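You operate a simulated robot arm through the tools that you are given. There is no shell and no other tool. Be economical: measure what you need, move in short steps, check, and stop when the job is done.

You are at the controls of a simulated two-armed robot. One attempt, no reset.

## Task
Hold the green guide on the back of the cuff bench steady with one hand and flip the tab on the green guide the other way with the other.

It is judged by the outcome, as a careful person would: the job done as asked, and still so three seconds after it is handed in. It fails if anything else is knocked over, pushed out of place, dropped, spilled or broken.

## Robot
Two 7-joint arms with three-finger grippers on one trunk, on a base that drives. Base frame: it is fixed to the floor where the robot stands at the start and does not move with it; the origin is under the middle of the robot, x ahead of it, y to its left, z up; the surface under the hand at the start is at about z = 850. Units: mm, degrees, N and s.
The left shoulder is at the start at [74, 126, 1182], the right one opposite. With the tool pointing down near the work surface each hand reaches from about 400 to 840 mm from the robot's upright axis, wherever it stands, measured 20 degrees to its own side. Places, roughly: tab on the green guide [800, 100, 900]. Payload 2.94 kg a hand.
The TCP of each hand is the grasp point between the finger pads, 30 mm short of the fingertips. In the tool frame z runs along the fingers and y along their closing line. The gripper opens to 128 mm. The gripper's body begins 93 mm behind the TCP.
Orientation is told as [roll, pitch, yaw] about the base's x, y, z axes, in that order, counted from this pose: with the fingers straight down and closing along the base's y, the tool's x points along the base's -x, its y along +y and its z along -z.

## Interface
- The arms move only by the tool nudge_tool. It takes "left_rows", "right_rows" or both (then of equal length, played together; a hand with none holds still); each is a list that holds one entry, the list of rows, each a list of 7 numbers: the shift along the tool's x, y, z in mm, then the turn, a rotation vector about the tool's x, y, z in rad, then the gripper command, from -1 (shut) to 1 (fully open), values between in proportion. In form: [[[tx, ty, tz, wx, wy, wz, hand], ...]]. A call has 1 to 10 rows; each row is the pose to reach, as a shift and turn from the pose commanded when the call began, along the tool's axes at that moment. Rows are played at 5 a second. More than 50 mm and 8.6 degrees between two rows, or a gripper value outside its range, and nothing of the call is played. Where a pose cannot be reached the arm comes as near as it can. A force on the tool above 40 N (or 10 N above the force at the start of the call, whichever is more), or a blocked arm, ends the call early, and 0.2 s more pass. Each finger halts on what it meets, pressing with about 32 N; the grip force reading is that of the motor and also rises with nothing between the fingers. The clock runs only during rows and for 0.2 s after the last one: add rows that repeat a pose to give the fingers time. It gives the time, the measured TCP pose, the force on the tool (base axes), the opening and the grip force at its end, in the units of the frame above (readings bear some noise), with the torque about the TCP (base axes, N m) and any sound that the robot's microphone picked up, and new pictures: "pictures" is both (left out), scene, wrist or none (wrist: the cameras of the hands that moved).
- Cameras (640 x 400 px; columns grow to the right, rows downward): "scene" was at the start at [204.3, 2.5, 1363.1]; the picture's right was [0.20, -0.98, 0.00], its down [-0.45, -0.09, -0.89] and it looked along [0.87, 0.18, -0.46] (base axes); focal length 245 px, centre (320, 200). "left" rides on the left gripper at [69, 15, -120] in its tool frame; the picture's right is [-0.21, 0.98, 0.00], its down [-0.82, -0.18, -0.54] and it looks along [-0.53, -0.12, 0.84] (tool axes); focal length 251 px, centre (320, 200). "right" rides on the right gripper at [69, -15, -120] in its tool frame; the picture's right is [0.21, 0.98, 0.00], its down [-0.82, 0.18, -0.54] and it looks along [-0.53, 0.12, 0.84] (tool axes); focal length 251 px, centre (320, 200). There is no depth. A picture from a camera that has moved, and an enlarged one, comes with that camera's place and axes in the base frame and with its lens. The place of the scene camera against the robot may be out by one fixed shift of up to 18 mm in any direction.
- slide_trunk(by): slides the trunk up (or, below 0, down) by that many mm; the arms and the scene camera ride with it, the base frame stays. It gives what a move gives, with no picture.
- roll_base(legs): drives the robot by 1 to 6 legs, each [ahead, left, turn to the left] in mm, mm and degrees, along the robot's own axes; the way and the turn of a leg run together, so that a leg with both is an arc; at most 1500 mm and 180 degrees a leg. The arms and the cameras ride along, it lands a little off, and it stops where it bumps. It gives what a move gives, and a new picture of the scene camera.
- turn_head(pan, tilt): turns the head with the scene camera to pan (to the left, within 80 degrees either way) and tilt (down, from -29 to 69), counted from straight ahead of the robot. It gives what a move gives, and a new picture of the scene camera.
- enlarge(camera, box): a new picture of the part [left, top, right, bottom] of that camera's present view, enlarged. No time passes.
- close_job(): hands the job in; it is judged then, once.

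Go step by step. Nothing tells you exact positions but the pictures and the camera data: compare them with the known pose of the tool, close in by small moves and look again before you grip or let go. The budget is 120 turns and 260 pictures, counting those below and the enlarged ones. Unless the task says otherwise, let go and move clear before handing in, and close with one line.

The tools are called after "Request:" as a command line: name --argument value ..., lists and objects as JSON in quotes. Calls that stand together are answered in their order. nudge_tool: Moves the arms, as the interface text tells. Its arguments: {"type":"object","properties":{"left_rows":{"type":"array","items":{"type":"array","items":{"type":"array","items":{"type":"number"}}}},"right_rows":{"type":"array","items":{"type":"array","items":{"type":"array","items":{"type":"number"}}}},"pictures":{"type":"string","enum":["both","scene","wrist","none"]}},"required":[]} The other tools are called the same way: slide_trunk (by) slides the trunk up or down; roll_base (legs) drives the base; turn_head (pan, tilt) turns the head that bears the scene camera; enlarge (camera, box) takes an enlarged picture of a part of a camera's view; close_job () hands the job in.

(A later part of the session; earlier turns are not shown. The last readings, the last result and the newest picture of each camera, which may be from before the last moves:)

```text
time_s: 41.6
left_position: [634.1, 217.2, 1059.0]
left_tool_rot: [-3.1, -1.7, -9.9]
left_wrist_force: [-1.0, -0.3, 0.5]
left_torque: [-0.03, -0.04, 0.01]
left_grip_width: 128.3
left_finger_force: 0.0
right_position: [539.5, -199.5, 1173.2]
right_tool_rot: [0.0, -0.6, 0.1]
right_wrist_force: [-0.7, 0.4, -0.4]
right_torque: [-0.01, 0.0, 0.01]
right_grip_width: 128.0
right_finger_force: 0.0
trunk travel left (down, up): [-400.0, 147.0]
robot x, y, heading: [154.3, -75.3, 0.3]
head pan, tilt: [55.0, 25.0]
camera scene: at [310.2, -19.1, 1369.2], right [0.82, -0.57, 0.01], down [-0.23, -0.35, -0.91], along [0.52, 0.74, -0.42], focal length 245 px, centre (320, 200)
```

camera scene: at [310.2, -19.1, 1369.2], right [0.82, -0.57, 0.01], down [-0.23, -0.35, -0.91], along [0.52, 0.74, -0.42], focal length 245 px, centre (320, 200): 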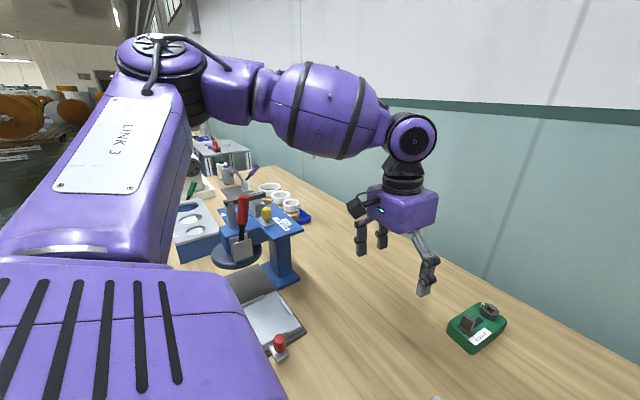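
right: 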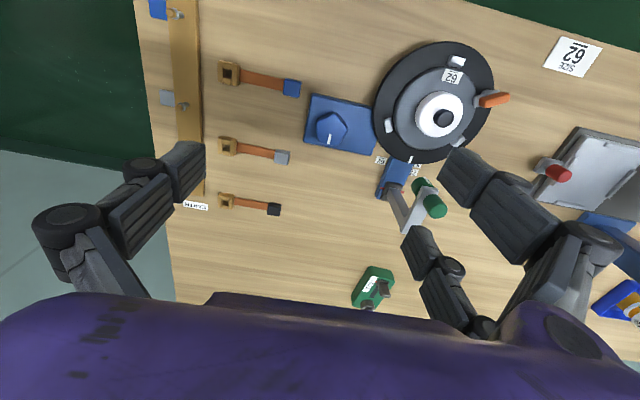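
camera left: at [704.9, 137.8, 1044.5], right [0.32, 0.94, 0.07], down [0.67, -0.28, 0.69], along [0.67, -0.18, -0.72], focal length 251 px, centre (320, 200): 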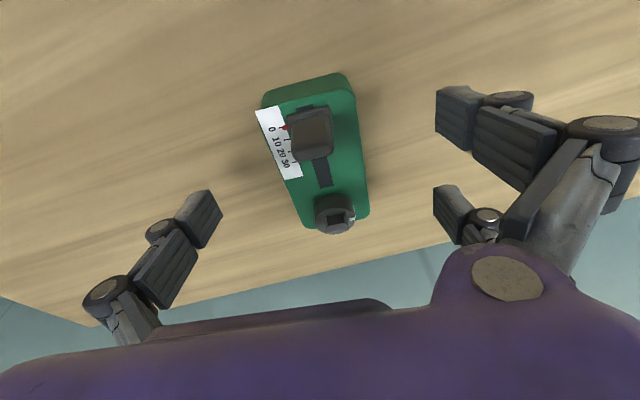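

The base bumped at about x = 150, so I'll back off 12 mm and move 18 mm right. From there the left hand will grip the far half with a 25° forward pitch. The right hand will come in low from the near right.

Request:
roll_base --legs '[[-12, -18, 0]]'

Request:
turn_head --pan 20 --tilt 40

Request:
nudge_tool --left_rows '[[[0, 0, 30, 0.03, -0.13, 0, 1], [0, 0, 60, 0.03, -0.26, 0, 1], [0, 0, 90, 0.03, -0.41, 0, 1], [-40, -16, 90, 0.03, -0.41, 0, 1], [-80, -32, 90, 0.03, -0.41, 0, 1], [-120, -48, 90, 0.03, -0.41, 0, 1], [-160, -60, 90, 0.03, -0.41, 0, 1], [-160, -60, 90, 0.03, -0.41, 0, 1]]]'

```text
time_s: 42.5
left_position: [632.6, 198.6, 1053.5]
left_tool_rot: [-3.1, -1.2, -10.0]
left_wrist_force: [-0.3, -0.6, 0.4]
left_torque: [0.11, 0.01, -0.01]
left_grip_width: 127.7
left_finger_force: 0.0
right_position: [539.3, -219.7, 1168.4]
right_tool_rot: [0.1, 0.1, 0.0]
right_wrist_force: [-0.2, 0.5, -1.0]
right_torque: [0.04, 0.02, -0.01]
right_grip_width: 127.9
right_finger_force: 0.0
trunk travel left (down, up): [-400.0, 147.0]
robot x, y, heading: [145.4, -97.7, 0.0]
head pan, tilt: [55.0, 25.0]
camera scene: at [312.9, -37.8, 1367.1], right [0.82, -0.57, 0.0], down [-0.24, -0.35, -0.91], along [0.52, 0.74, -0.42], focal length 245 px, centre (320, 200)
```

scene: 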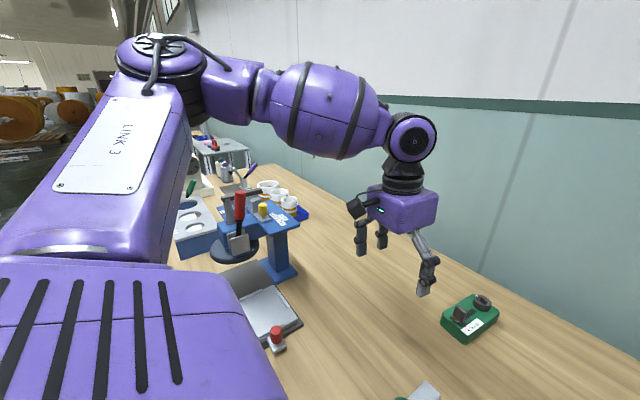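

```text
time_s: 43.5
left_position: [631.5, 198.5, 1055.3]
left_tool_rot: [-3.2, -1.1, -10.1]
left_wrist_force: [-1.0, -0.6, 0.2]
left_torque: [0.0, -0.02, 0.01]
left_grip_width: 127.9
left_finger_force: 0.1
right_position: [537.6, -219.2, 1169.2]
right_tool_rot: [0.0, 0.0, 0.0]
right_wrist_force: [0.5, 0.5, 0.1]
right_torque: [0.02, -0.01, 0.01]
right_grip_width: 128.1
right_finger_force: 0.1
trunk travel left (down, up): [-400.0, 147.0]
robot x, y, heading: [145.7, -101.1, 0.2]
head pan, tilt: [20.0, 40.0]
camera scene: at [338.7, -83.3, 1344.1], right [0.34, -0.94, 0.0], down [-0.6, -0.22, -0.77], along [0.72, 0.26, -0.64], focal length 245 px, centre (320, 200)
```

scene: 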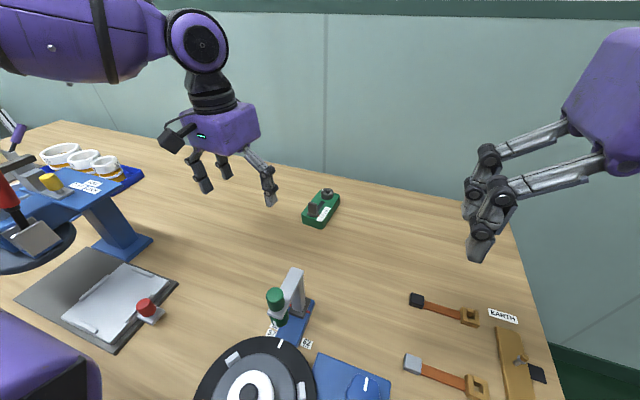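

```text
time_s: 45.3
left_position: [781.2, 108.2, 972.3]
left_tool_rot: [-5.4, -24.6, -8.2]
left_wrist_force: [-0.7, 0.3, 0.3]
left_torque: [0.0, 0.0, 0.02]
left_grip_width: 127.8
left_finger_force: 0.0
right_position: [537.5, -218.3, 1168.8]
right_tool_rot: [0.0, -0.1, 0.0]
right_wrist_force: [-0.6, 0.2, -0.3]
right_torque: [0.02, -0.05, -0.01]
right_grip_width: 127.9
right_finger_force: 0.0
trunk travel left (down, up): [-400.0, 147.0]
robot x, y, heading: [145.2, -95.3, -0.1]
head pan, tilt: [20.0, 40.0]
camera scene: at [337.5, -82.3, 1344.2], right [0.34, -0.94, 0.0], down [-0.6, -0.22, -0.77], along [0.72, 0.26, -0.64], focal length 245 px, centre (320, 200)
camera left: at [674.2, 150.7, 1050.5], right [0.37, 0.93, 0.01], down [0.49, -0.2, 0.85], along [0.79, -0.31, -0.53], focal length 251 px, centre (320, 200)
```

scene: 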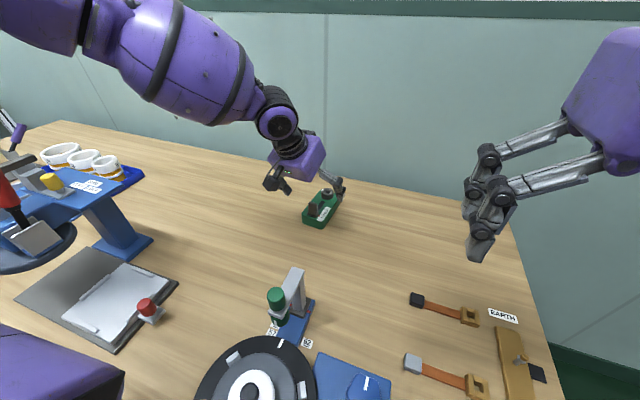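
left: 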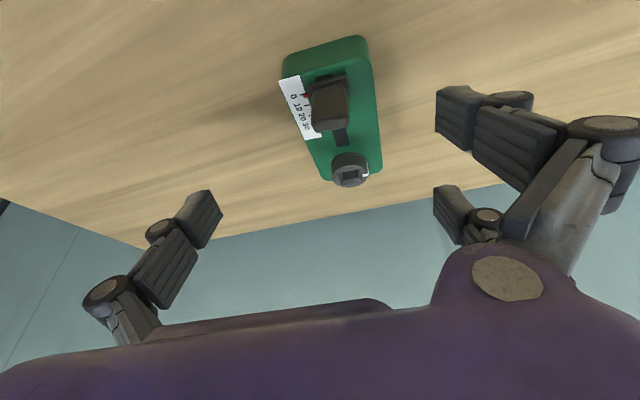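

The left hand is now above the guide and in reach, at (781, 108, 972) and pitched -24.6°. I'll move it forward and partway down, and level the roll.

Request:
nudge_tool --left_rows '[[[-18, 2, 8, -0.03, 0, 0, 1], [-36, 4, 16, -0.06, 0, 0, 1], [-45, 12, 53, -0.09, 0, 0, 1], [-33, 15, 80, -0.09, 0, 0, 1], [-33, 15, 80, -0.09, 0, 0, 1]]]'

```text
time_s: 46.5
left_position: [843.4, 108.1, 913.9]
left_tool_rot: [-0.1, -24.7, -8.3]
left_wrist_force: [0.4, 0.0, 0.1]
left_torque: [-0.01, 0.04, -0.01]
left_grip_width: 128.1
left_finger_force: 0.0
left hand out of reach, approached as far as the arm can: row 4
right_position: [538.2, -217.4, 1170.1]
right_tool_rot: [0.0, 0.0, 0.0]
right_wrist_force: [-0.2, 0.8, -0.4]
right_torque: [0.0, 0.01, -0.02]
right_grip_width: 128.2
right_finger_force: 0.0
trunk travel left (down, up): [-400.0, 147.0]
robot x, y, heading: [142.8, -95.5, -0.1]
head pan, tilt: [20.0, 40.0]
camera scene: at [338.9, -83.0, 1344.0], right [0.34, -0.94, 0.0], down [-0.6, -0.22, -0.77], along [0.72, 0.26, -0.64], focal length 245 px, centre (320, 200)
camera left: at [735.1, 138.4, 992.8], right [0.33, 0.94, 0.09], down [0.49, -0.25, 0.84], along [0.81, -0.24, -0.54], focal length 251 px, centre (320, 200)
```

scene: 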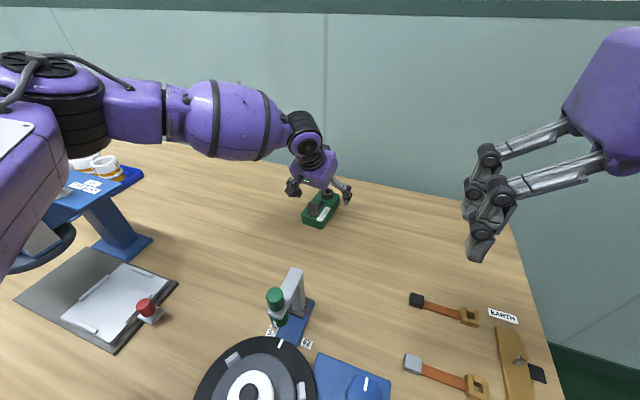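
left: 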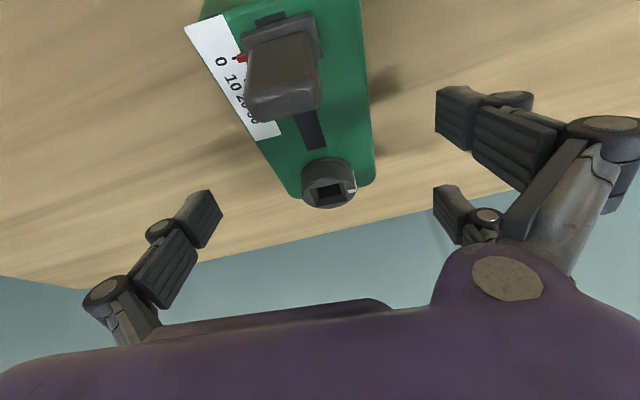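

The fingers straddle the guide just behind the knob. I'll lower 31 mm to grasp height.

Request:
nudge_tool --left_rows '[[[8, 0, 13, 0, 0, 0, 1], [16, 0, 26, 0, 0, 0, 1], [16, 0, 26, 0, 0, 0, 1]]]'

```text
time_s: 47.3
left_position: [833.3, 112.7, 893.5]
left_tool_rot: [-0.1, -24.7, -8.3]
left_wrist_force: [-0.3, -0.5, -0.2]
left_torque: [-0.01, 0.02, -0.02]
left_grip_width: 128.2
left_finger_force: 0.0
left hand out of reach, approached as far as the arm can: row 1, 2, 3
right_position: [537.0, -218.2, 1169.3]
right_tool_rot: [0.0, -0.1, 0.0]
right_wrist_force: [-0.8, 0.4, 0.2]
right_torque: [-0.03, -0.02, 0.0]
right_grip_width: 128.0
right_finger_force: 0.1
trunk travel left (down, up): [-400.0, 147.0]
robot x, y, heading: [141.1, -97.4, 0.2]
head pan, tilt: [20.0, 40.0]
camera scene: at [338.2, -82.9, 1344.1], right [0.34, -0.94, 0.0], down [-0.6, -0.22, -0.77], along [0.72, 0.26, -0.64], focal length 245 px, centre (320, 200)
camera left: at [724.3, 143.9, 974.2], right [0.33, 0.94, 0.09], down [0.49, -0.25, 0.83], along [0.8, -0.24, -0.54], focal length 251 px, centre (320, 200)
```

scene: 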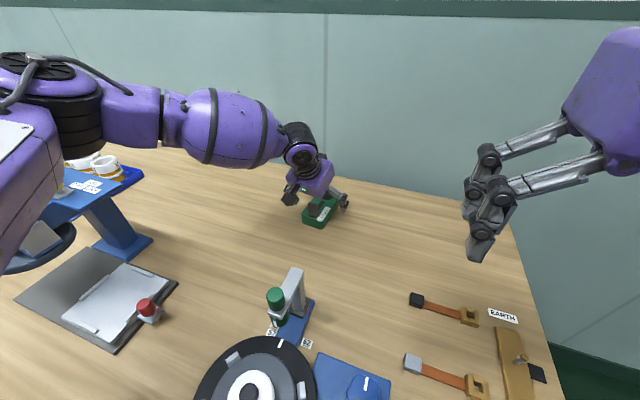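
left: 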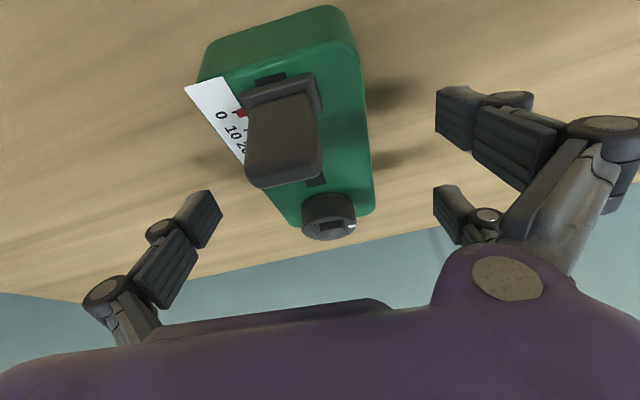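

The limit here is z ≈ 893. A few more degrees of forward pitch should allow the last 10 mm.

Request:
nudge_tool --left_rows '[[[0, -1, 4, 0, -0.06, 0, 1], [-1, -2, 12, 0, -0.12, 0, 1], [-1, -2, 12, 0, -0.12, 0, 1]]]'

```text
time_s: 48.1
left_position: [838.8, 109.9, 882.7]
left_tool_rot: [-0.2, -31.5, -8.2]
left_wrist_force: [-0.4, 0.4, 0.0]
left_torque: [-0.01, 0.02, -0.01]
left_grip_width: 128.2
left_finger_force: 0.1
right_position: [537.9, -219.1, 1169.5]
right_tool_rot: [0.0, -0.2, 0.0]
right_wrist_force: [0.3, 0.1, 0.5]
right_torque: [0.0, -0.01, 0.02]
right_grip_width: 127.9
right_finger_force: 0.1
trunk travel left (down, up): [-400.0, 147.0]
robot x, y, heading: [146.2, -97.0, 0.2]
head pan, tilt: [20.0, 40.0]
camera scene: at [338.6, -83.0, 1344.0], right [0.34, -0.94, 0.0], down [-0.6, -0.22, -0.77], along [0.72, 0.26, -0.64], focal length 245 px, centre (320, 200)
camera left: at [721.6, 142.5, 948.9], right [0.32, 0.94, 0.11], down [0.39, -0.24, 0.89], along [0.86, -0.24, -0.44], focal length 251 px, centre (320, 200)
```

scene: 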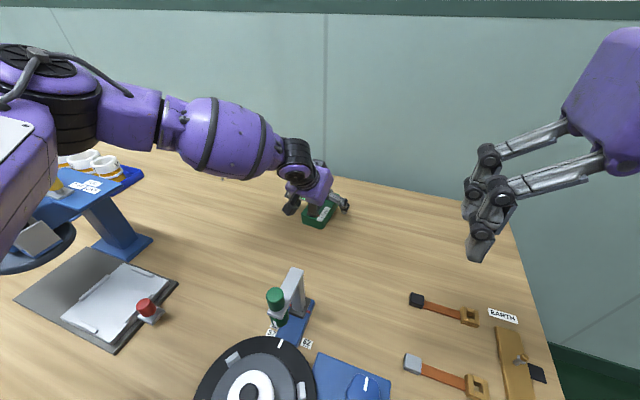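
left: 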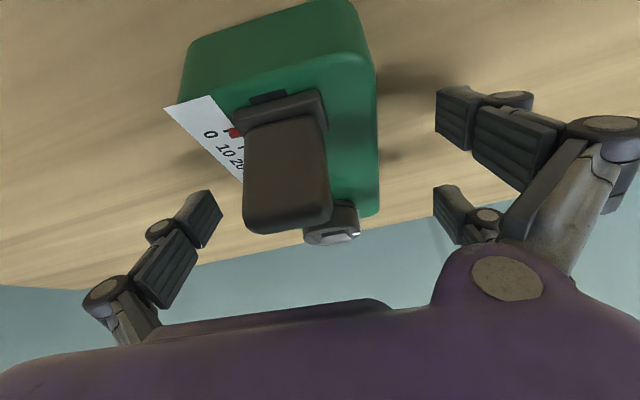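

The hand is at grasp height. I'll part-close to about 74 mm to check centring.

Request:
nudge_tool --left_rows '[[[0, 0, 0, 0, 0, 0, 0.5], [0, 0, 0, 0, 0, 0, 0.2], [0, 0, 0, 0, 0, 0, 0.15], [0, 0, 0, 0, 0, 0, 0.15]]]' --pictures "wrist"

Request:
enlarge --camera "scene" --box '[265, 150, 365, 235]'

```text
time_s: 49.1
left_position: [837.9, 114.8, 887.2]
left_tool_rot: [0.0, -31.8, -8.2]
left_wrist_force: [-2.5, 22.2, 31.2]
left_torque: [2.6, 0.54, 0.03]
left_grip_width: 100.1
left_finger_force: 20.4
right_position: [534.8, -217.2, 1171.0]
right_tool_rot: [0.0, -0.3, 0.1]
right_wrist_force: [0.3, -0.2, -0.5]
right_torque: [0.0, -0.01, -0.03]
right_grip_width: 127.7
right_finger_force: 0.2
trunk travel left (down, up): [-400.0, 147.0]
robot x, y, heading: [144.0, -90.6, 0.2]
head pan, tilt: [20.0, 40.0]
camera left: at [720.5, 145.8, 952.1], right [0.32, 0.94, 0.11], down [0.38, -0.24, 0.89], along [0.87, -0.24, -0.44], focal length 251 px, centre (320, 200)
```

left: 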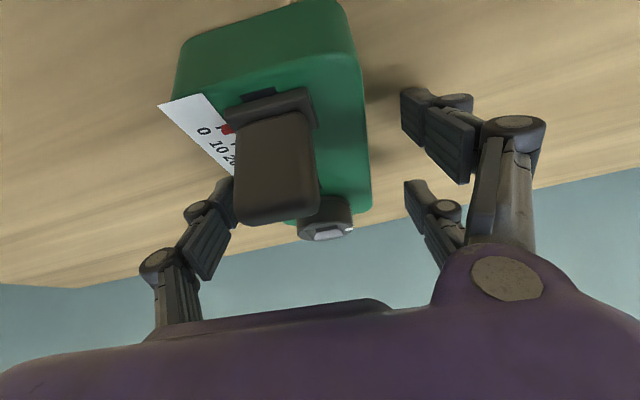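

```text
4.71 times, centred on (315, 192) of scene
camera zoom: at [335.1, -81.7, 1344.7], right [0.34, -0.94, 0.0], down [-0.6, -0.22, -0.77], along [0.72, 0.26, -0.64], focal length 1152 px, centre (344, 235)
```

zoom: 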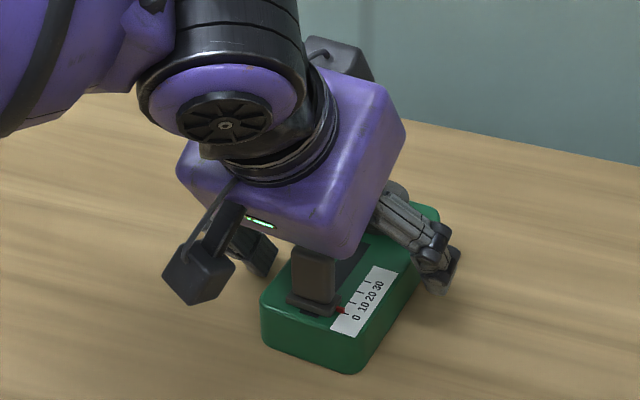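

A fingertip touched the bench, shown by the upward force. At this pitch the tip corner is nearly at z = 850. I'll reopen and raise a few millimetres before closing again.

Request:
nudge_tool --left_rows '[[[0, 0, 0, 0, 0, 0, 0.6], [-2, 0, -4, 0, 0, 0, 0.7], [-4, 0, -7, 0, 0, 0, 0.7]]]' --pictures "wrist"

```text
time_s: 49.9
left_position: [837.9, 108.7, 889.1]
left_tool_rot: [-0.2, -31.3, -8.2]
left_wrist_force: [0.8, 0.3, 0.3]
left_torque: [-0.02, 0.0, 0.05]
left_grip_width: 108.6
left_finger_force: 0.2
right_position: [537.5, -218.8, 1168.7]
right_tool_rot: [0.0, -0.1, 0.0]
right_wrist_force: [0.5, 0.6, 0.4]
right_torque: [0.05, -0.01, 0.03]
right_grip_width: 128.1
right_finger_force: 0.0
trunk travel left (down, up): [-400.0, 147.0]
robot x, y, heading: [142.7, -94.5, 0.3]
head pan, tilt: [20.0, 40.0]
camera left: at [720.6, 142.3, 956.0], right [0.32, 0.94, 0.11], down [0.39, -0.24, 0.89], along [0.86, -0.25, -0.44], focal length 251 px, centre (320, 200)
```

left: 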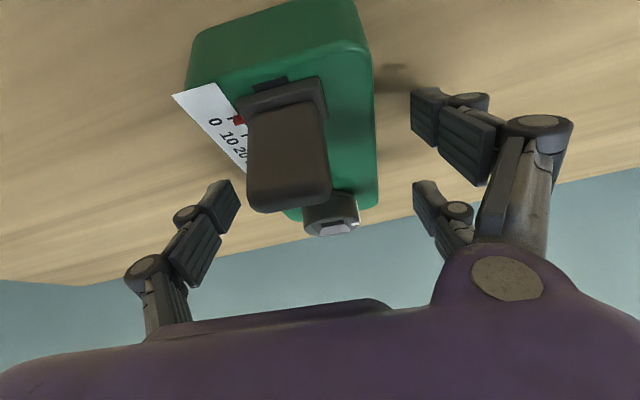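

This hand turns out to have a pair of fingers on one side (±35 mm along tool x) and a thumb on the other. A steep pitch therefore puts one finger into the bench, and the left hand has to be nearly vertical. I'll back out along the tool axis and turn the base right, so the guide sits better on the left arm's own side.

Request:
nudge_tool --left_rows '[[[0, -2, -30, 0, 0, 0, 1], [0, -4, -60, 0, 0, 0, 1], [0, -6, -90, 0, 0, 0, 1], [0, -8, -120, 0, 0, 0, 1]]]' --pictures "none"

Request:
roll_base --legs '[[0, 0, -12]]'

```text
time_s: 50.9
left_position: [776.3, 111.6, 992.9]
left_tool_rot: [-0.3, -31.4, -8.2]
left_wrist_force: [-0.1, -0.6, 0.0]
left_torque: [-0.02, -0.02, -0.02]
left_grip_width: 127.8
left_finger_force: 0.0
right_position: [537.2, -218.5, 1169.0]
right_tool_rot: [0.0, -0.1, 0.1]
right_wrist_force: [-0.1, 0.2, 0.7]
right_torque: [-0.02, -0.04, 0.01]
right_grip_width: 127.9
right_finger_force: 0.1
trunk travel left (down, up): [-400.0, 147.0]
robot x, y, heading: [144.7, -93.7, 0.2]
head pan, tilt: [20.0, 40.0]
```

```text
time_s: 52.2
left_position: [798.8, -18.0, 992.2]
left_tool_rot: [-0.1, -31.4, -20.0]
left_wrist_force: [-0.3, -0.2, -0.2]
left_torque: [-0.02, 0.0, 0.02]
left_grip_width: 128.2
left_finger_force: 0.1
right_position: [496.7, -293.9, 1170.4]
right_tool_rot: [-0.1, -0.1, -11.7]
right_wrist_force: [-0.2, 0.5, -0.3]
right_torque: [0.02, 0.01, -0.02]
right_grip_width: 127.8
right_finger_force: 0.1
trunk travel left (down, up): [-400.0, 147.0]
robot x, y, heading: [138.0, -90.9, -11.6]
head pan, tilt: [20.0, 40.0]
stopped in leg 1: the robot was blocked; the commanded pose is now the measured one
camera scene: at [333.0, -113.5, 1347.6], right [0.22, -0.97, 0.0], down [-0.59, -0.14, -0.79], along [0.77, 0.18, -0.61], focal length 245 px, centre (320, 200)
```

scene: 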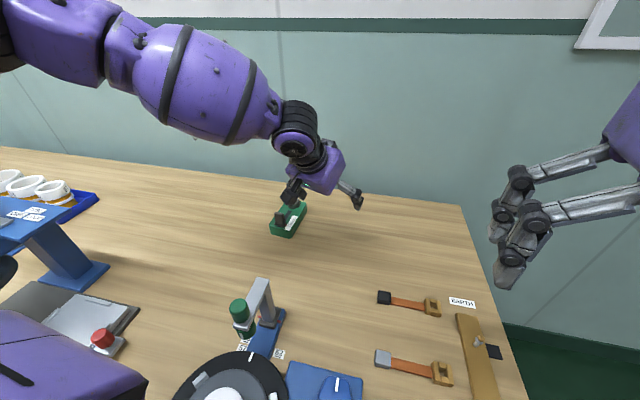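

I'm turned by -11.6°. Now I'll bring the left hand back over the guide with only about 8° of pitch and the guide's yaw.

Request:
nudge_tool --left_rows '[[[10, 28, -2, -0.02, 0.1, -0.05, 1], [20, 56, -4, -0.04, 0.2, -0.11, 1], [30, 84, -7, -0.06, 0.3, -0.16, 1], [40, 108, -9, -0.078, 0.408, -0.218, 1], [46, 122, -10, -0.078, 0.408, -0.218, 1], [46, 122, -10, -0.078, 0.408, -0.218, 1]]]'

```text
time_s: 53.6
left_position: [796.2, 110.4, 978.7]
left_tool_rot: [-0.2, -8.0, -6.9]
left_wrist_force: [0.5, 0.2, -0.7]
left_torque: [-0.06, 0.01, 0.01]
left_grip_width: 127.8
left_finger_force: 0.0
right_position: [495.6, -294.3, 1171.8]
right_tool_rot: [0.1, -0.1, -11.8]
right_wrist_force: [-0.1, -0.7, -0.3]
right_torque: [0.04, 0.01, -0.02]
right_grip_width: 128.1
right_finger_force: 0.1
trunk travel left (down, up): [-400.0, 147.0]
robot x, y, heading: [139.5, -93.7, -12.0]
head pan, tilt: [20.0, 40.0]
camera scene: at [331.4, -110.4, 1349.0], right [0.25, -0.97, 0.0], down [-0.58, -0.15, -0.8], along [0.78, 0.2, -0.6], focal length 245 px, centre (320, 200)
camera left: at [714.4, 136.3, 1087.3], right [0.33, 0.94, 0.03], down [0.71, -0.27, 0.65], along [0.62, -0.19, -0.76], focal length 251 px, centre (320, 200)
```

scene: 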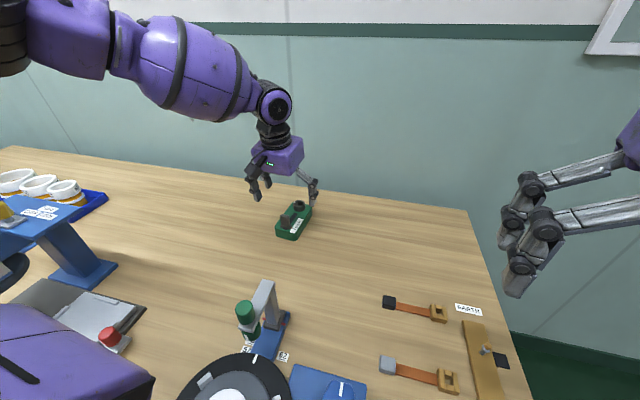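
left: 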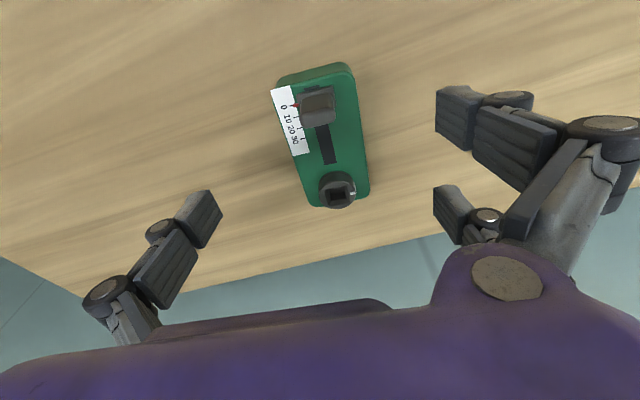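

The hand is well over the guide and in reach. I'll move to (828, 114) and lower.

Request:
nudge_tool --left_rows '[[[-16, 4, 2, 0, 0, 0, 1], [-31, 7, 5, 0, 0, 0, 1], [-27, 7, 35, 0, 0, 0, 1], [-23, 7, 64, 0, 0, 0, 1], [-23, 7, 64, 0, 0, 0, 1]]]'

```text
time_s: 54.8
left_position: [828.5, 116.9, 918.8]
left_tool_rot: [-0.1, -8.1, -6.9]
left_wrist_force: [-0.7, -1.1, 0.7]
left_torque: [0.02, 0.02, -0.03]
left_grip_width: 127.7
left_finger_force: 0.0
right_position: [496.0, -293.6, 1170.8]
right_tool_rot: [0.1, -0.1, -11.7]
right_wrist_force: [-0.1, -0.3, 0.7]
right_torque: [-0.01, -0.02, 0.0]
right_grip_width: 128.2
right_finger_force: 0.1
trunk travel left (down, up): [-400.0, 147.0]
robot x, y, heading: [138.5, -96.9, -11.7]
head pan, tilt: [20.0, 40.0]
camera scene: at [330.7, -119.7, 1344.7], right [0.14, -0.99, 0.0], down [-0.63, -0.09, -0.77], along [0.76, 0.11, -0.64], focal length 245 px, centre (320, 200)
camera left: at [745.2, 142.1, 1027.7], right [0.33, 0.94, 0.03], down [0.71, -0.27, 0.65], along [0.62, -0.19, -0.76], focal length 251 px, centre (320, 200)
```

scene: 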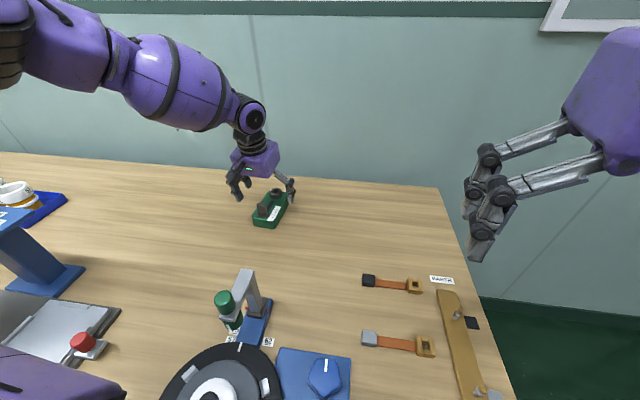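
left: 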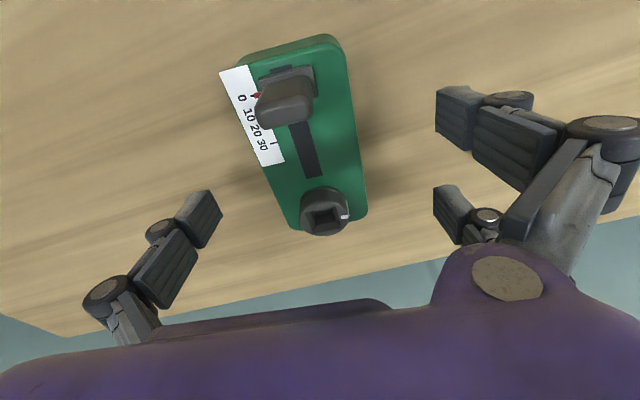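

Request:
nudge_tool --left_rows '[[[2, -2, 15, 0, 0, 0, 1], [4, -3, 30, 0, 0, 0, 1], [4, -3, 30, 0, 0, 0, 0.6], [4, -3, 30, 0, 0, 0, 0.3], [4, -3, 30, 0, 0, 0, 0.3]]]'

Request:
enlarge --camera "scene" --box '[220, 140, 320, 230]'

```text
time_s: 56.0
left_position: [829.6, 113.2, 889.2]
left_tool_rot: [-0.1, -8.1, -7.0]
left_wrist_force: [-0.4, -0.8, 0.0]
left_torque: [-0.02, -0.03, 0.02]
left_grip_width: 83.3
left_finger_force: 0.1
right_position: [494.9, -292.5, 1171.7]
right_tool_rot: [0.1, -0.3, -11.7]
right_wrist_force: [-0.1, 0.7, -0.2]
right_torque: [0.03, 0.0, 0.02]
right_grip_width: 128.2
right_finger_force: 0.2
trunk travel left (down, up): [-400.0, 147.0]
robot x, y, heading: [138.7, -93.9, -11.7]
head pan, tilt: [20.0, 40.0]
camera scene: at [330.5, -119.8, 1344.7], right [0.14, -0.99, 0.0], down [-0.63, -0.09, -0.77], along [0.76, 0.11, -0.64], focal length 245 px, centre (320, 200)
camera left: at [747.2, 138.1, 996.9], right [0.33, 0.94, 0.03], down [0.71, -0.27, 0.65], along [0.62, -0.19, -0.76], focal length 251 px, centre (320, 200)
```

scene: 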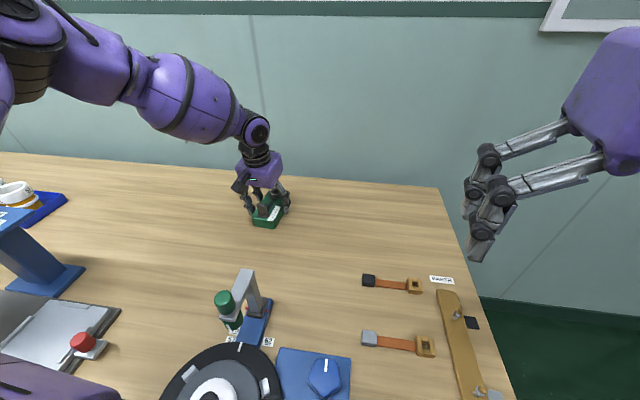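
left: 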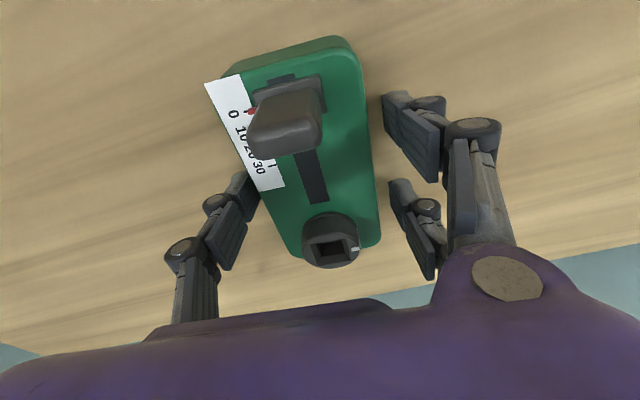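

```text
4.44 times, centred on (270, 185) of scene
camera zoom: at [330.5, -119.8, 1344.7], right [0.14, -0.99, 0.0], down [-0.63, -0.09, -0.77], along [0.76, 0.11, -0.64], focal length 1088 px, centre (542, 267)
```

zoom: 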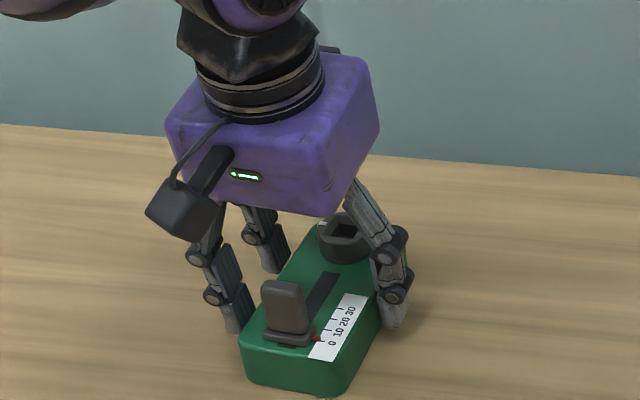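

All three fingers line up around the body, with the thumb side slightly closer. I'll shift 3.5 mm and close gently.

Request:
nudge_tool --left_rows '[[[0, -3.5, 0, 0, 0, 0, 0.3], [0, -3.5, 0, 0, 0, 0, 0.1], [0, -3.5, 0, 0, 0, 0, 0], [0, -3.5, 0, 0, 0, 0, -0.2], [0, -3.5, 0, 0, 0, 0, -0.5], [0, -3.5, 0, 0, 0, 0, -0.5]]]' --pictures "wrist"

Request:
enlarge --camera "scene" --box '[220, 140, 320, 230]'

```text
time_s: 57.4
left_position: [830.7, 108.6, 888.2]
left_tool_rot: [-0.2, -8.2, -7.0]
left_wrist_force: [0.0, 3.2, 3.2]
left_torque: [0.14, 0.01, -0.01]
left_grip_width: 67.7
left_finger_force: 32.0
right_position: [495.3, -293.9, 1171.3]
right_tool_rot: [0.1, -0.3, -11.6]
right_wrist_force: [-0.1, -1.1, -0.5]
right_torque: [0.03, 0.0, -0.01]
right_grip_width: 127.7
right_finger_force: 0.1
trunk travel left (down, up): [-400.0, 147.0]
robot x, y, heading: [140.2, -93.9, -11.8]
head pan, tilt: [20.0, 40.0]
camera left: at [747.2, 133.6, 997.3], right [0.33, 0.94, 0.03], down [0.71, -0.27, 0.65], along [0.62, -0.19, -0.76], focal length 251 px, centre (320, 200)
```

left: 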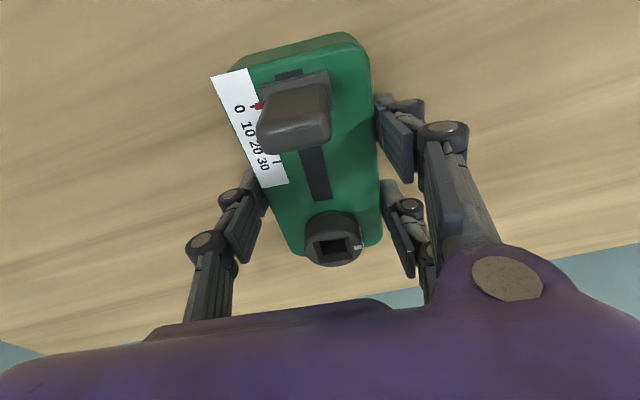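

```text
4.44 times, centred on (270, 185) of scene
camera zoom: at [330.5, -119.8, 1344.7], right [0.14, -0.99, 0.0], down [-0.63, -0.09, -0.77], along [0.76, 0.11, -0.64], focal length 1088 px, centre (542, 267)
```

zoom: 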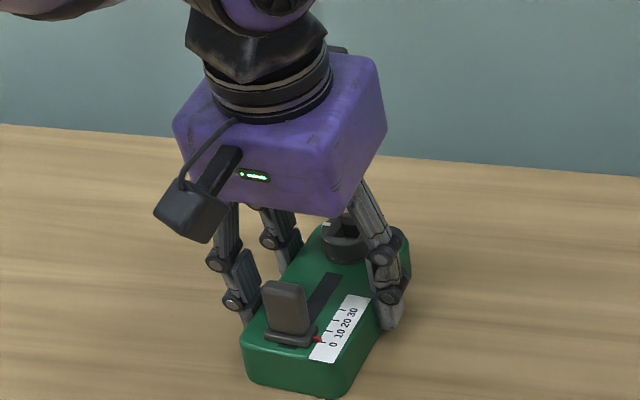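

The left hand holds the guide firmly, with 67.7 mm between the fingers at 32 N. Next I'll bring the right hand in rolled so its closed fingers point left and slightly forward, low, and push the tab toward the 30 end with the front finger. First step is to yaw it and move it closer while high.

Request:
nudge_tool --right_rows '[[[-15, 29, 0, 0, 0, 0.08, 0.3], [-29, 57, 0, 0, 0, 0.16, -0.3], [-44, 86, 0, 0, 0, 0.24, -1], [-58, 114, 0, 0, 0, 0.318, -1], [-58, 114, 0, 0, 0, 0.318, -1]]]' --pictures "none"

Request:
nudge_tool --right_rows '[[[0, 0, 0, -0.14, 0, 0, -1], [0, 0, 0, -0.28, 0, 0, -1], [0, 0, 0, -0.42, 0, 0, -1], [0, 0, 0, -0.56, 0, 0, -1], [0, 0, 0, -0.7, 0, 0, -1], [0, 0, 0, -0.84, 0, 0, -1], [0, 0, 0, -0.98, 0, 0, -1], [0, 0, 0, -1.12, 0, 0, -1], [0, 0, 0, -1.12, 0, 0, -1]]]'

```text
time_s: 58.6
left_position: [828.8, 108.5, 888.4]
left_tool_rot: [-0.1, -8.1, -6.9]
left_wrist_force: [-2.2, -0.9, 3.1]
left_torque: [0.09, -0.19, -0.02]
left_grip_width: 67.6
left_finger_force: 31.7
right_position: [574.7, -194.5, 1172.5]
right_tool_rot: [0.1, -0.2, -30.0]
right_wrist_force: [0.5, -0.1, -0.4]
right_torque: [0.01, -0.02, 0.0]
right_grip_width: 0.1
right_finger_force: 3.0
trunk travel left (down, up): [-400.0, 147.0]
robot x, y, heading: [137.9, -93.6, -11.5]
head pan, tilt: [20.0, 40.0]
```

```text
time_s: 60.6
left_position: [828.7, 107.5, 888.5]
left_tool_rot: [-0.1, -8.2, -6.9]
left_wrist_force: [-2.1, -1.8, 2.0]
left_torque: [-0.02, 0.09, 0.05]
left_grip_width: 67.8
left_finger_force: 32.0
right_position: [575.5, -194.1, 1172.0]
right_tool_rot: [64.4, -0.2, -29.9]
right_wrist_force: [-0.6, 0.1, 0.4]
right_torque: [0.0, -0.01, -0.03]
right_grip_width: 0.2
right_finger_force: 3.5
trunk travel left (down, up): [-400.0, 147.0]
robot x, y, heading: [135.9, -95.8, -11.8]
head pan, tilt: [20.0, 40.0]
camera scene: at [330.5, -120.1, 1344.7], right [0.14, -0.99, 0.0], down [-0.63, -0.09, -0.77], along [0.76, 0.11, -0.64], focal length 245 px, centre (320, 200)
camera right: at [458.1, -258.7, 1210.0], right [0.02, 0.47, 0.88], down [0.51, -0.76, 0.4], along [0.86, 0.44, -0.26], focal length 251 px, centre (320, 200)
```

scene: 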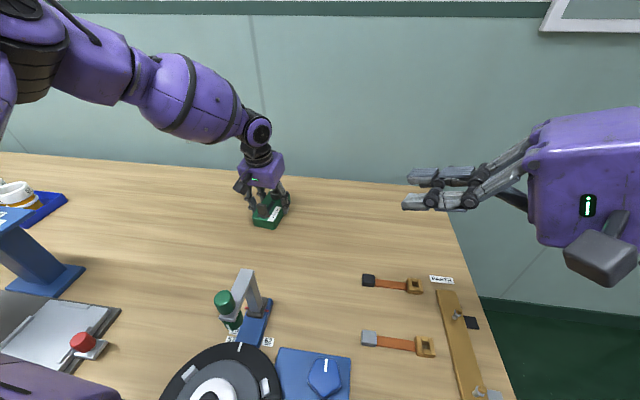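
right: 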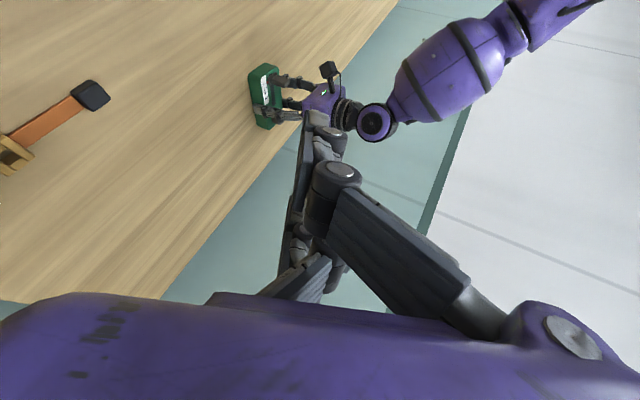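

The right hand took that orientation without trouble. I'll move it down to a staging point right of and behind the guide.

Request:
nudge_tool --right_rows '[[[6, -14, 40, 0, 0, 0, -1], [12, -28, 80, 0, 0, 0, -1], [18, -42, 120, 0, 0, 0, -1], [23, -55, 160, 0, 0, 0, -1], [29, -69, 200, 0, 0, 0, -1], [34, -82, 240, 0, 0, 0, -1], [40, -95, 278, 0, 0, 0, -1], [40, -95, 278, 0, 0, 0, -1]]]'

Request:
enlarge --camera "scene" --box '[210, 130, 370, 240]'

```text
time_s: 62.4
left_position: [828.6, 107.4, 888.3]
left_tool_rot: [-0.2, -8.1, -6.9]
left_wrist_force: [-2.1, 0.2, 3.0]
left_torque: [-0.03, -0.19, -0.02]
left_grip_width: 67.6
left_finger_force: 31.8
right_position: [645.8, 6.5, 963.7]
right_tool_rot: [64.2, -0.2, -30.0]
right_wrist_force: [-0.3, -0.4, -0.5]
right_torque: [0.0, -0.04, -0.04]
right_grip_width: 0.0
right_finger_force: 2.6
trunk travel left (down, up): [-400.0, 147.0]
robot x, y, heading: [137.1, -88.9, -11.6]
head pan, tilt: [20.0, 40.0]
camera scene: at [330.5, -120.2, 1344.7], right [0.14, -0.99, 0.0], down [-0.63, -0.09, -0.77], along [0.76, 0.11, -0.64], focal length 245 px, centre (320, 200)
camera right: at [528.2, -58.4, 1002.2], right [0.02, 0.48, 0.88], down [0.51, -0.76, 0.4], along [0.86, 0.44, -0.26], focal length 251 px, centre (320, 200)
```

scene: 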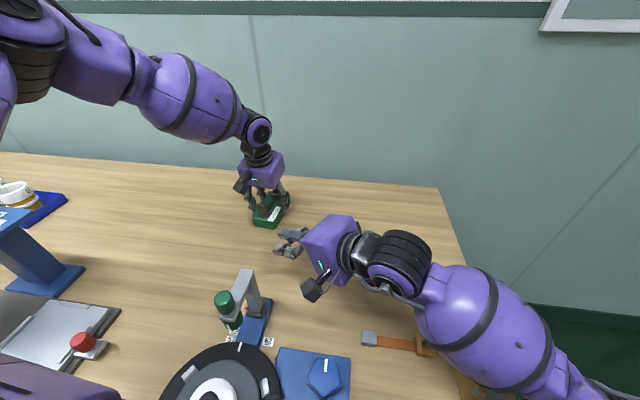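
right: 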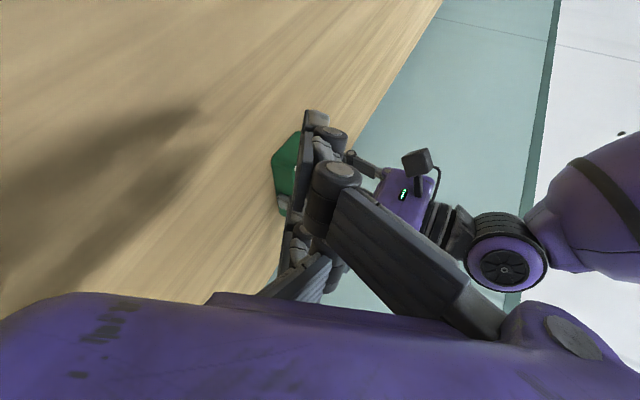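

```text
3.64 times, centred on (290, 185) of scene
camera zoom: at [330.5, -120.2, 1344.7], right [0.14, -0.99, 0.0], down [-0.63, -0.09, -0.77], along [0.76, 0.11, -0.64], focal length 890 px, centre (429, 254)
```

zoom: 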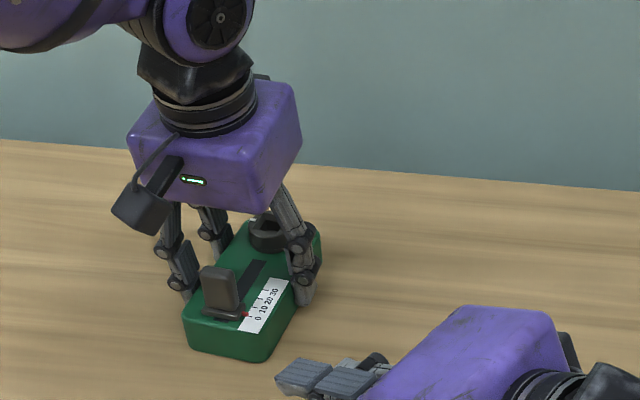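

Request:
enlarge --camera "scene" --box '[240, 190, 340, 270]'

Request:
enlarge --camera "left" --box '[0, 0, 640, 400]'

Request:
enlarge --camera "right" --box '[240, 90, 400, 220]'

```text
5.00 times, centred on (290, 230) of scene
camera zoom: at [330.5, -120.2, 1344.7], right [0.14, -0.99, 0.0], down [-0.63, -0.09, -0.77], along [0.76, 0.11, -0.64], focal length 1224 px, centre (470, 50)
```

zoom: 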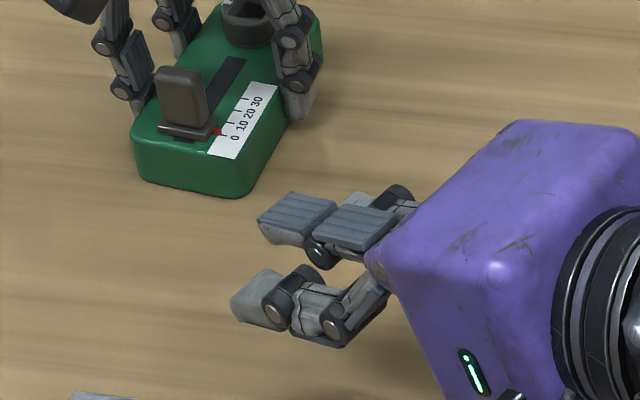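

```text
1.00 times, centred on (320, 200) of left (not enlarged: the box is as wide or as high as the picture)
camera zoom: at [747.2, 133.1, 997.3], right [0.33, 0.94, 0.03], down [0.71, -0.27, 0.65], along [0.62, -0.19, -0.76], focal length 251 px, centre (320, 200)
```

zoom: 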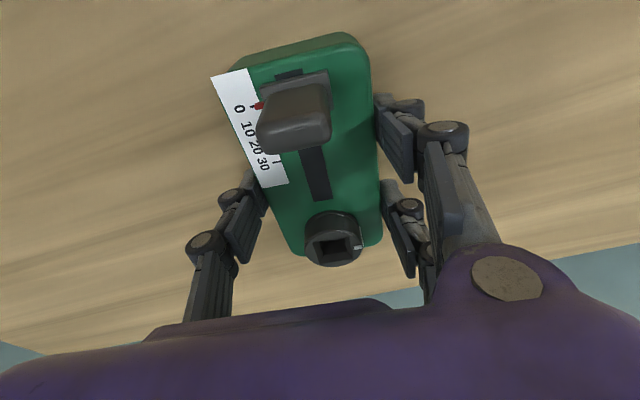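

```text
3.08 times, centred on (320, 155) of right
camera zoom: at [528.2, -58.4, 1002.2], right [0.02, 0.48, 0.88], down [0.51, -0.76, 0.4], along [0.86, 0.44, -0.26], focal length 774 px, centre (320, 338)
```

zoom: 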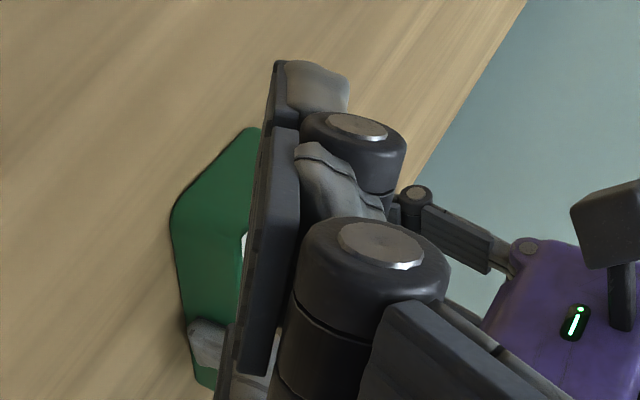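

The guide is still firmly held. The right hand's frontmost finger tip sits at about TCP + (40, 4, -20). I'll advance until that finger is just short of the tab's near face.

Request:
nudge_tool --right_rows '[[[3, 5, 40, 0, 0, 0, -1], [7, 10, 80, 0, 0, 0, -1], [10, 15, 121, 0, 0, 0, -1], [10, 15, 121, 0, 0, 0, -1]]]'

Request:
enlarge --camera "scene" --box '[220, 160, 320, 240]'

Request:
enlarge --camera "left" --box '[0, 0, 640, 400]'

```text
time_s: 63.4
left_position: [825.6, 95.9, 894.2]
left_tool_rot: [0.4, -8.3, -7.3]
left_wrist_force: [0.0, 0.2, -3.6]
left_torque: [0.03, -0.01, -0.03]
left_grip_width: 67.6
left_finger_force: 32.3
right_position: [696.2, 90.5, 923.5]
right_tool_rot: [64.3, -0.5, -30.9]
right_wrist_force: [1.0, 0.7, 0.4]
right_torque: [0.04, 0.02, 0.02]
right_grip_width: 0.0
right_finger_force: 3.2
trunk travel left (down, up): [-400.0, 147.0]
robot x, y, heading: [138.6, -98.0, -11.7]
head pan, tilt: [20.0, 40.0]
camera scene: at [322.7, -135.1, 1345.7], right [0.14, -0.99, -0.01], down [-0.63, -0.08, -0.77], along [0.76, 0.11, -0.63], focal length 245 px, centre (320, 200)
camera right: at [578.3, 28.3, 962.1], right [0.03, 0.48, 0.88], down [0.49, -0.77, 0.4], along [0.87, 0.42, -0.26], focal length 251 px, centre (320, 200)
```

scene: 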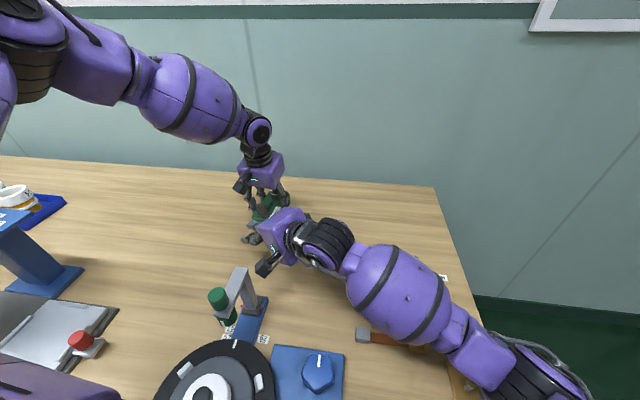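
right: 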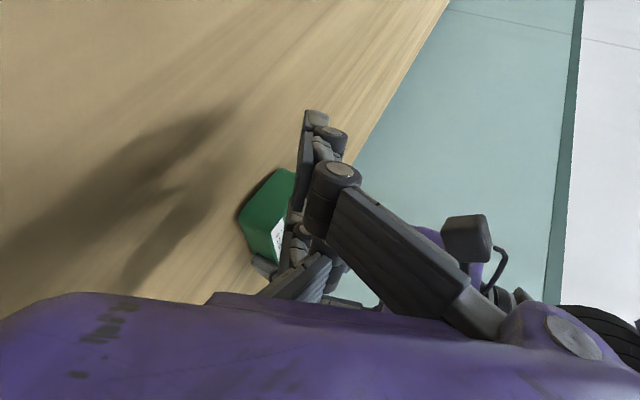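

```text
5.00 times, centred on (270, 200) of scene
camera zoom: at [322.7, -135.1, 1345.7], right [0.14, -0.99, -0.01], down [-0.63, -0.08, -0.77], along [0.76, 0.11, -0.63], focal length 1224 px, centre (570, 200)
```

zoom: 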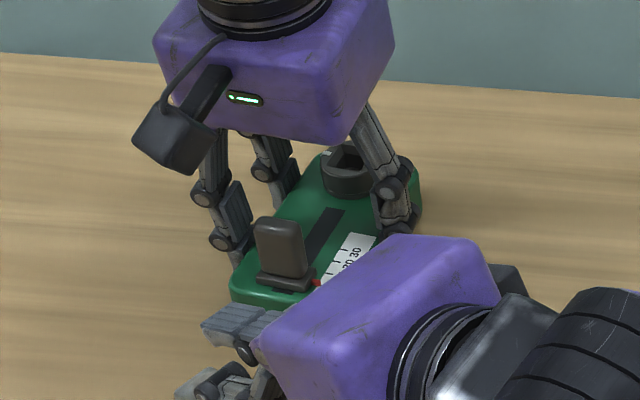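

```text
1.00 times, centred on (320, 200) of left (not enlarged: the box is as wide or as high as the picture)
camera zoom: at [742.3, 119.9, 1002.7], right [0.33, 0.94, 0.04], down [0.71, -0.28, 0.65], along [0.63, -0.19, -0.76], focal length 251 px, centre (320, 200)
```

zoom: 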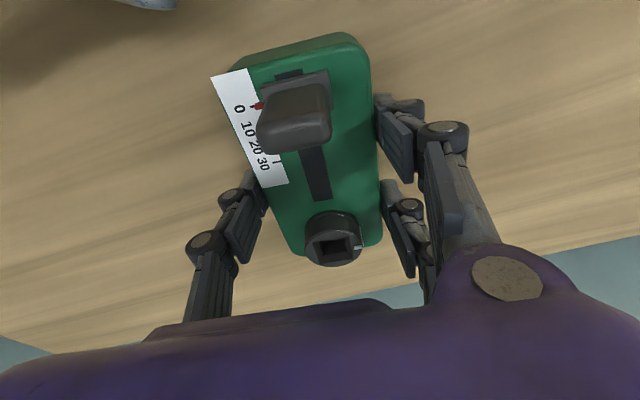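

The whole robot shifted and leaned slightly, with the left hand moving about 12 mm. The right elbow is probably pressing on something. I'll back the right hand off straight away and look.

Request:
nudge_tool --right_rows '[[[-3, -5, -30, 0, 0, 0, -1], [-6, -10, -70, 0, 0, 0, -1], [-10, -15, -105, 0, 0, 0, -1]]]' --pictures "none"

Request:
turn_head --pan -25 --tilt 55

```text
time_s: 64.2
left_position: [829.4, 111.5, 888.3]
left_tool_rot: [-0.1, -8.1, -6.7]
left_wrist_force: [-0.5, 2.9, 4.3]
left_torque: [-0.23, -0.49, 0.15]
left_grip_width: 67.7
left_finger_force: 32.2
right_position: [652.9, 22.5, 958.1]
right_tool_rot: [64.2, -0.4, -29.8]
right_wrist_force: [0.4, -0.7, 0.6]
right_torque: [0.01, -0.02, 0.02]
right_grip_width: 0.0
right_finger_force: 2.6
trunk travel left (down, up): [-400.0, 147.0]
robot x, y, heading: [140.0, -92.5, -11.7]
head pan, tilt: [20.0, 40.0]
```

```text
time_s: 65.4
left_position: [830.4, 109.0, 889.1]
left_tool_rot: [-0.2, -8.1, -6.9]
left_wrist_force: [1.7, 5.2, 7.1]
left_torque: [0.16, -0.06, 0.03]
left_grip_width: 67.5
left_finger_force: 31.6
right_position: [653.0, 22.1, 956.7]
right_tool_rot: [64.3, -0.3, -29.9]
right_wrist_force: [0.2, -0.2, 0.6]
right_torque: [-0.01, 0.01, -0.02]
right_grip_width: 0.0
right_finger_force: 3.2
trunk travel left (down, up): [-400.0, 147.0]
robot x, y, heading: [137.4, -92.2, -11.7]
head pan, tilt: [-25.0, 55.0]
camera scene: at [316.0, -163.3, 1330.3], right [-0.43, -0.9, 0.0], down [-0.69, 0.33, -0.64], along [0.58, -0.27, -0.77], focal length 245 px, centre (320, 200)
```

scene: 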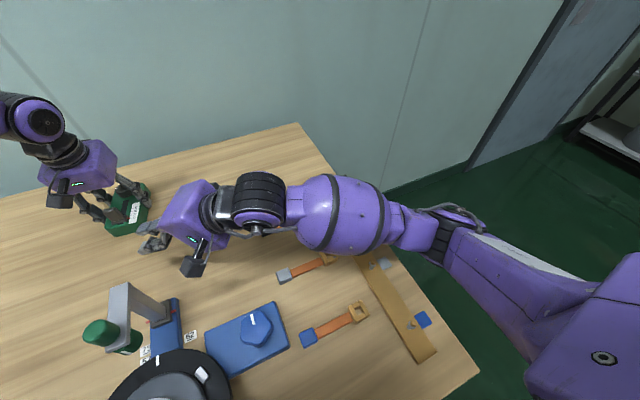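

After backing off, the guide returned to (830, 109). The right elbow is hanging low beyond the bench's right edge, and it pressed down when the hand moved left. I'll change the right hand to point more sideways and steeper, which raises the wrist and elbow.

Request:
nudge_tool --right_rows '[[[-12, 6, -5, 0.04, 0.08, -0.045, -1], [-24, 12, -9, 0.08, 0.16, -0.09, -1], [-36, 18, -13, 0.12, 0.23, -0.135, -1], [-45, 23, -16, 0.157, 0.303, -0.176, -1], [-45, 23, -16, 0.157, 0.303, -0.176, -1]]]' --pictures "scene"

```text
time_s: 66.6
left_position: [829.8, 109.4, 889.4]
left_tool_rot: [-0.2, -8.1, -6.9]
left_wrist_force: [1.8, 2.7, 6.5]
left_torque: [0.11, -0.05, 0.02]
left_grip_width: 67.6
left_finger_force: 32.5
right_position: [689.5, -5.3, 985.1]
right_tool_rot: [55.1, -0.2, -10.0]
right_wrist_force: [0.4, 0.4, 0.2]
right_torque: [-0.03, -0.03, 0.01]
right_grip_width: 0.2
right_finger_force: 2.4
trunk travel left (down, up): [-400.0, 147.0]
robot x, y, heading: [136.3, -90.4, -11.9]
head pan, tilt: [-25.0, 55.0]
camera scene: at [310.2, -173.0, 1329.7], right [-0.55, -0.83, 0.0], down [-0.64, 0.43, -0.64], along [0.53, -0.35, -0.77], focal length 245 px, centre (320, 200)
```

scene: 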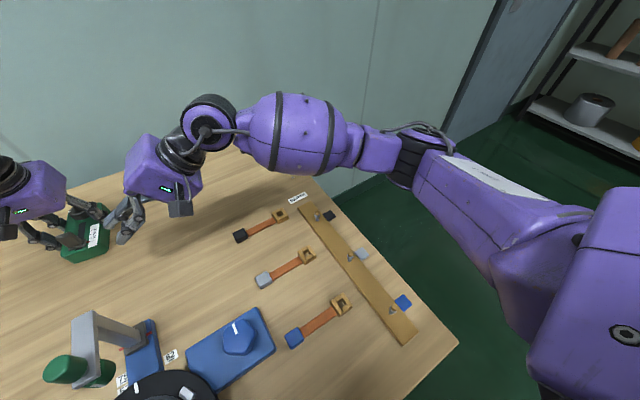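

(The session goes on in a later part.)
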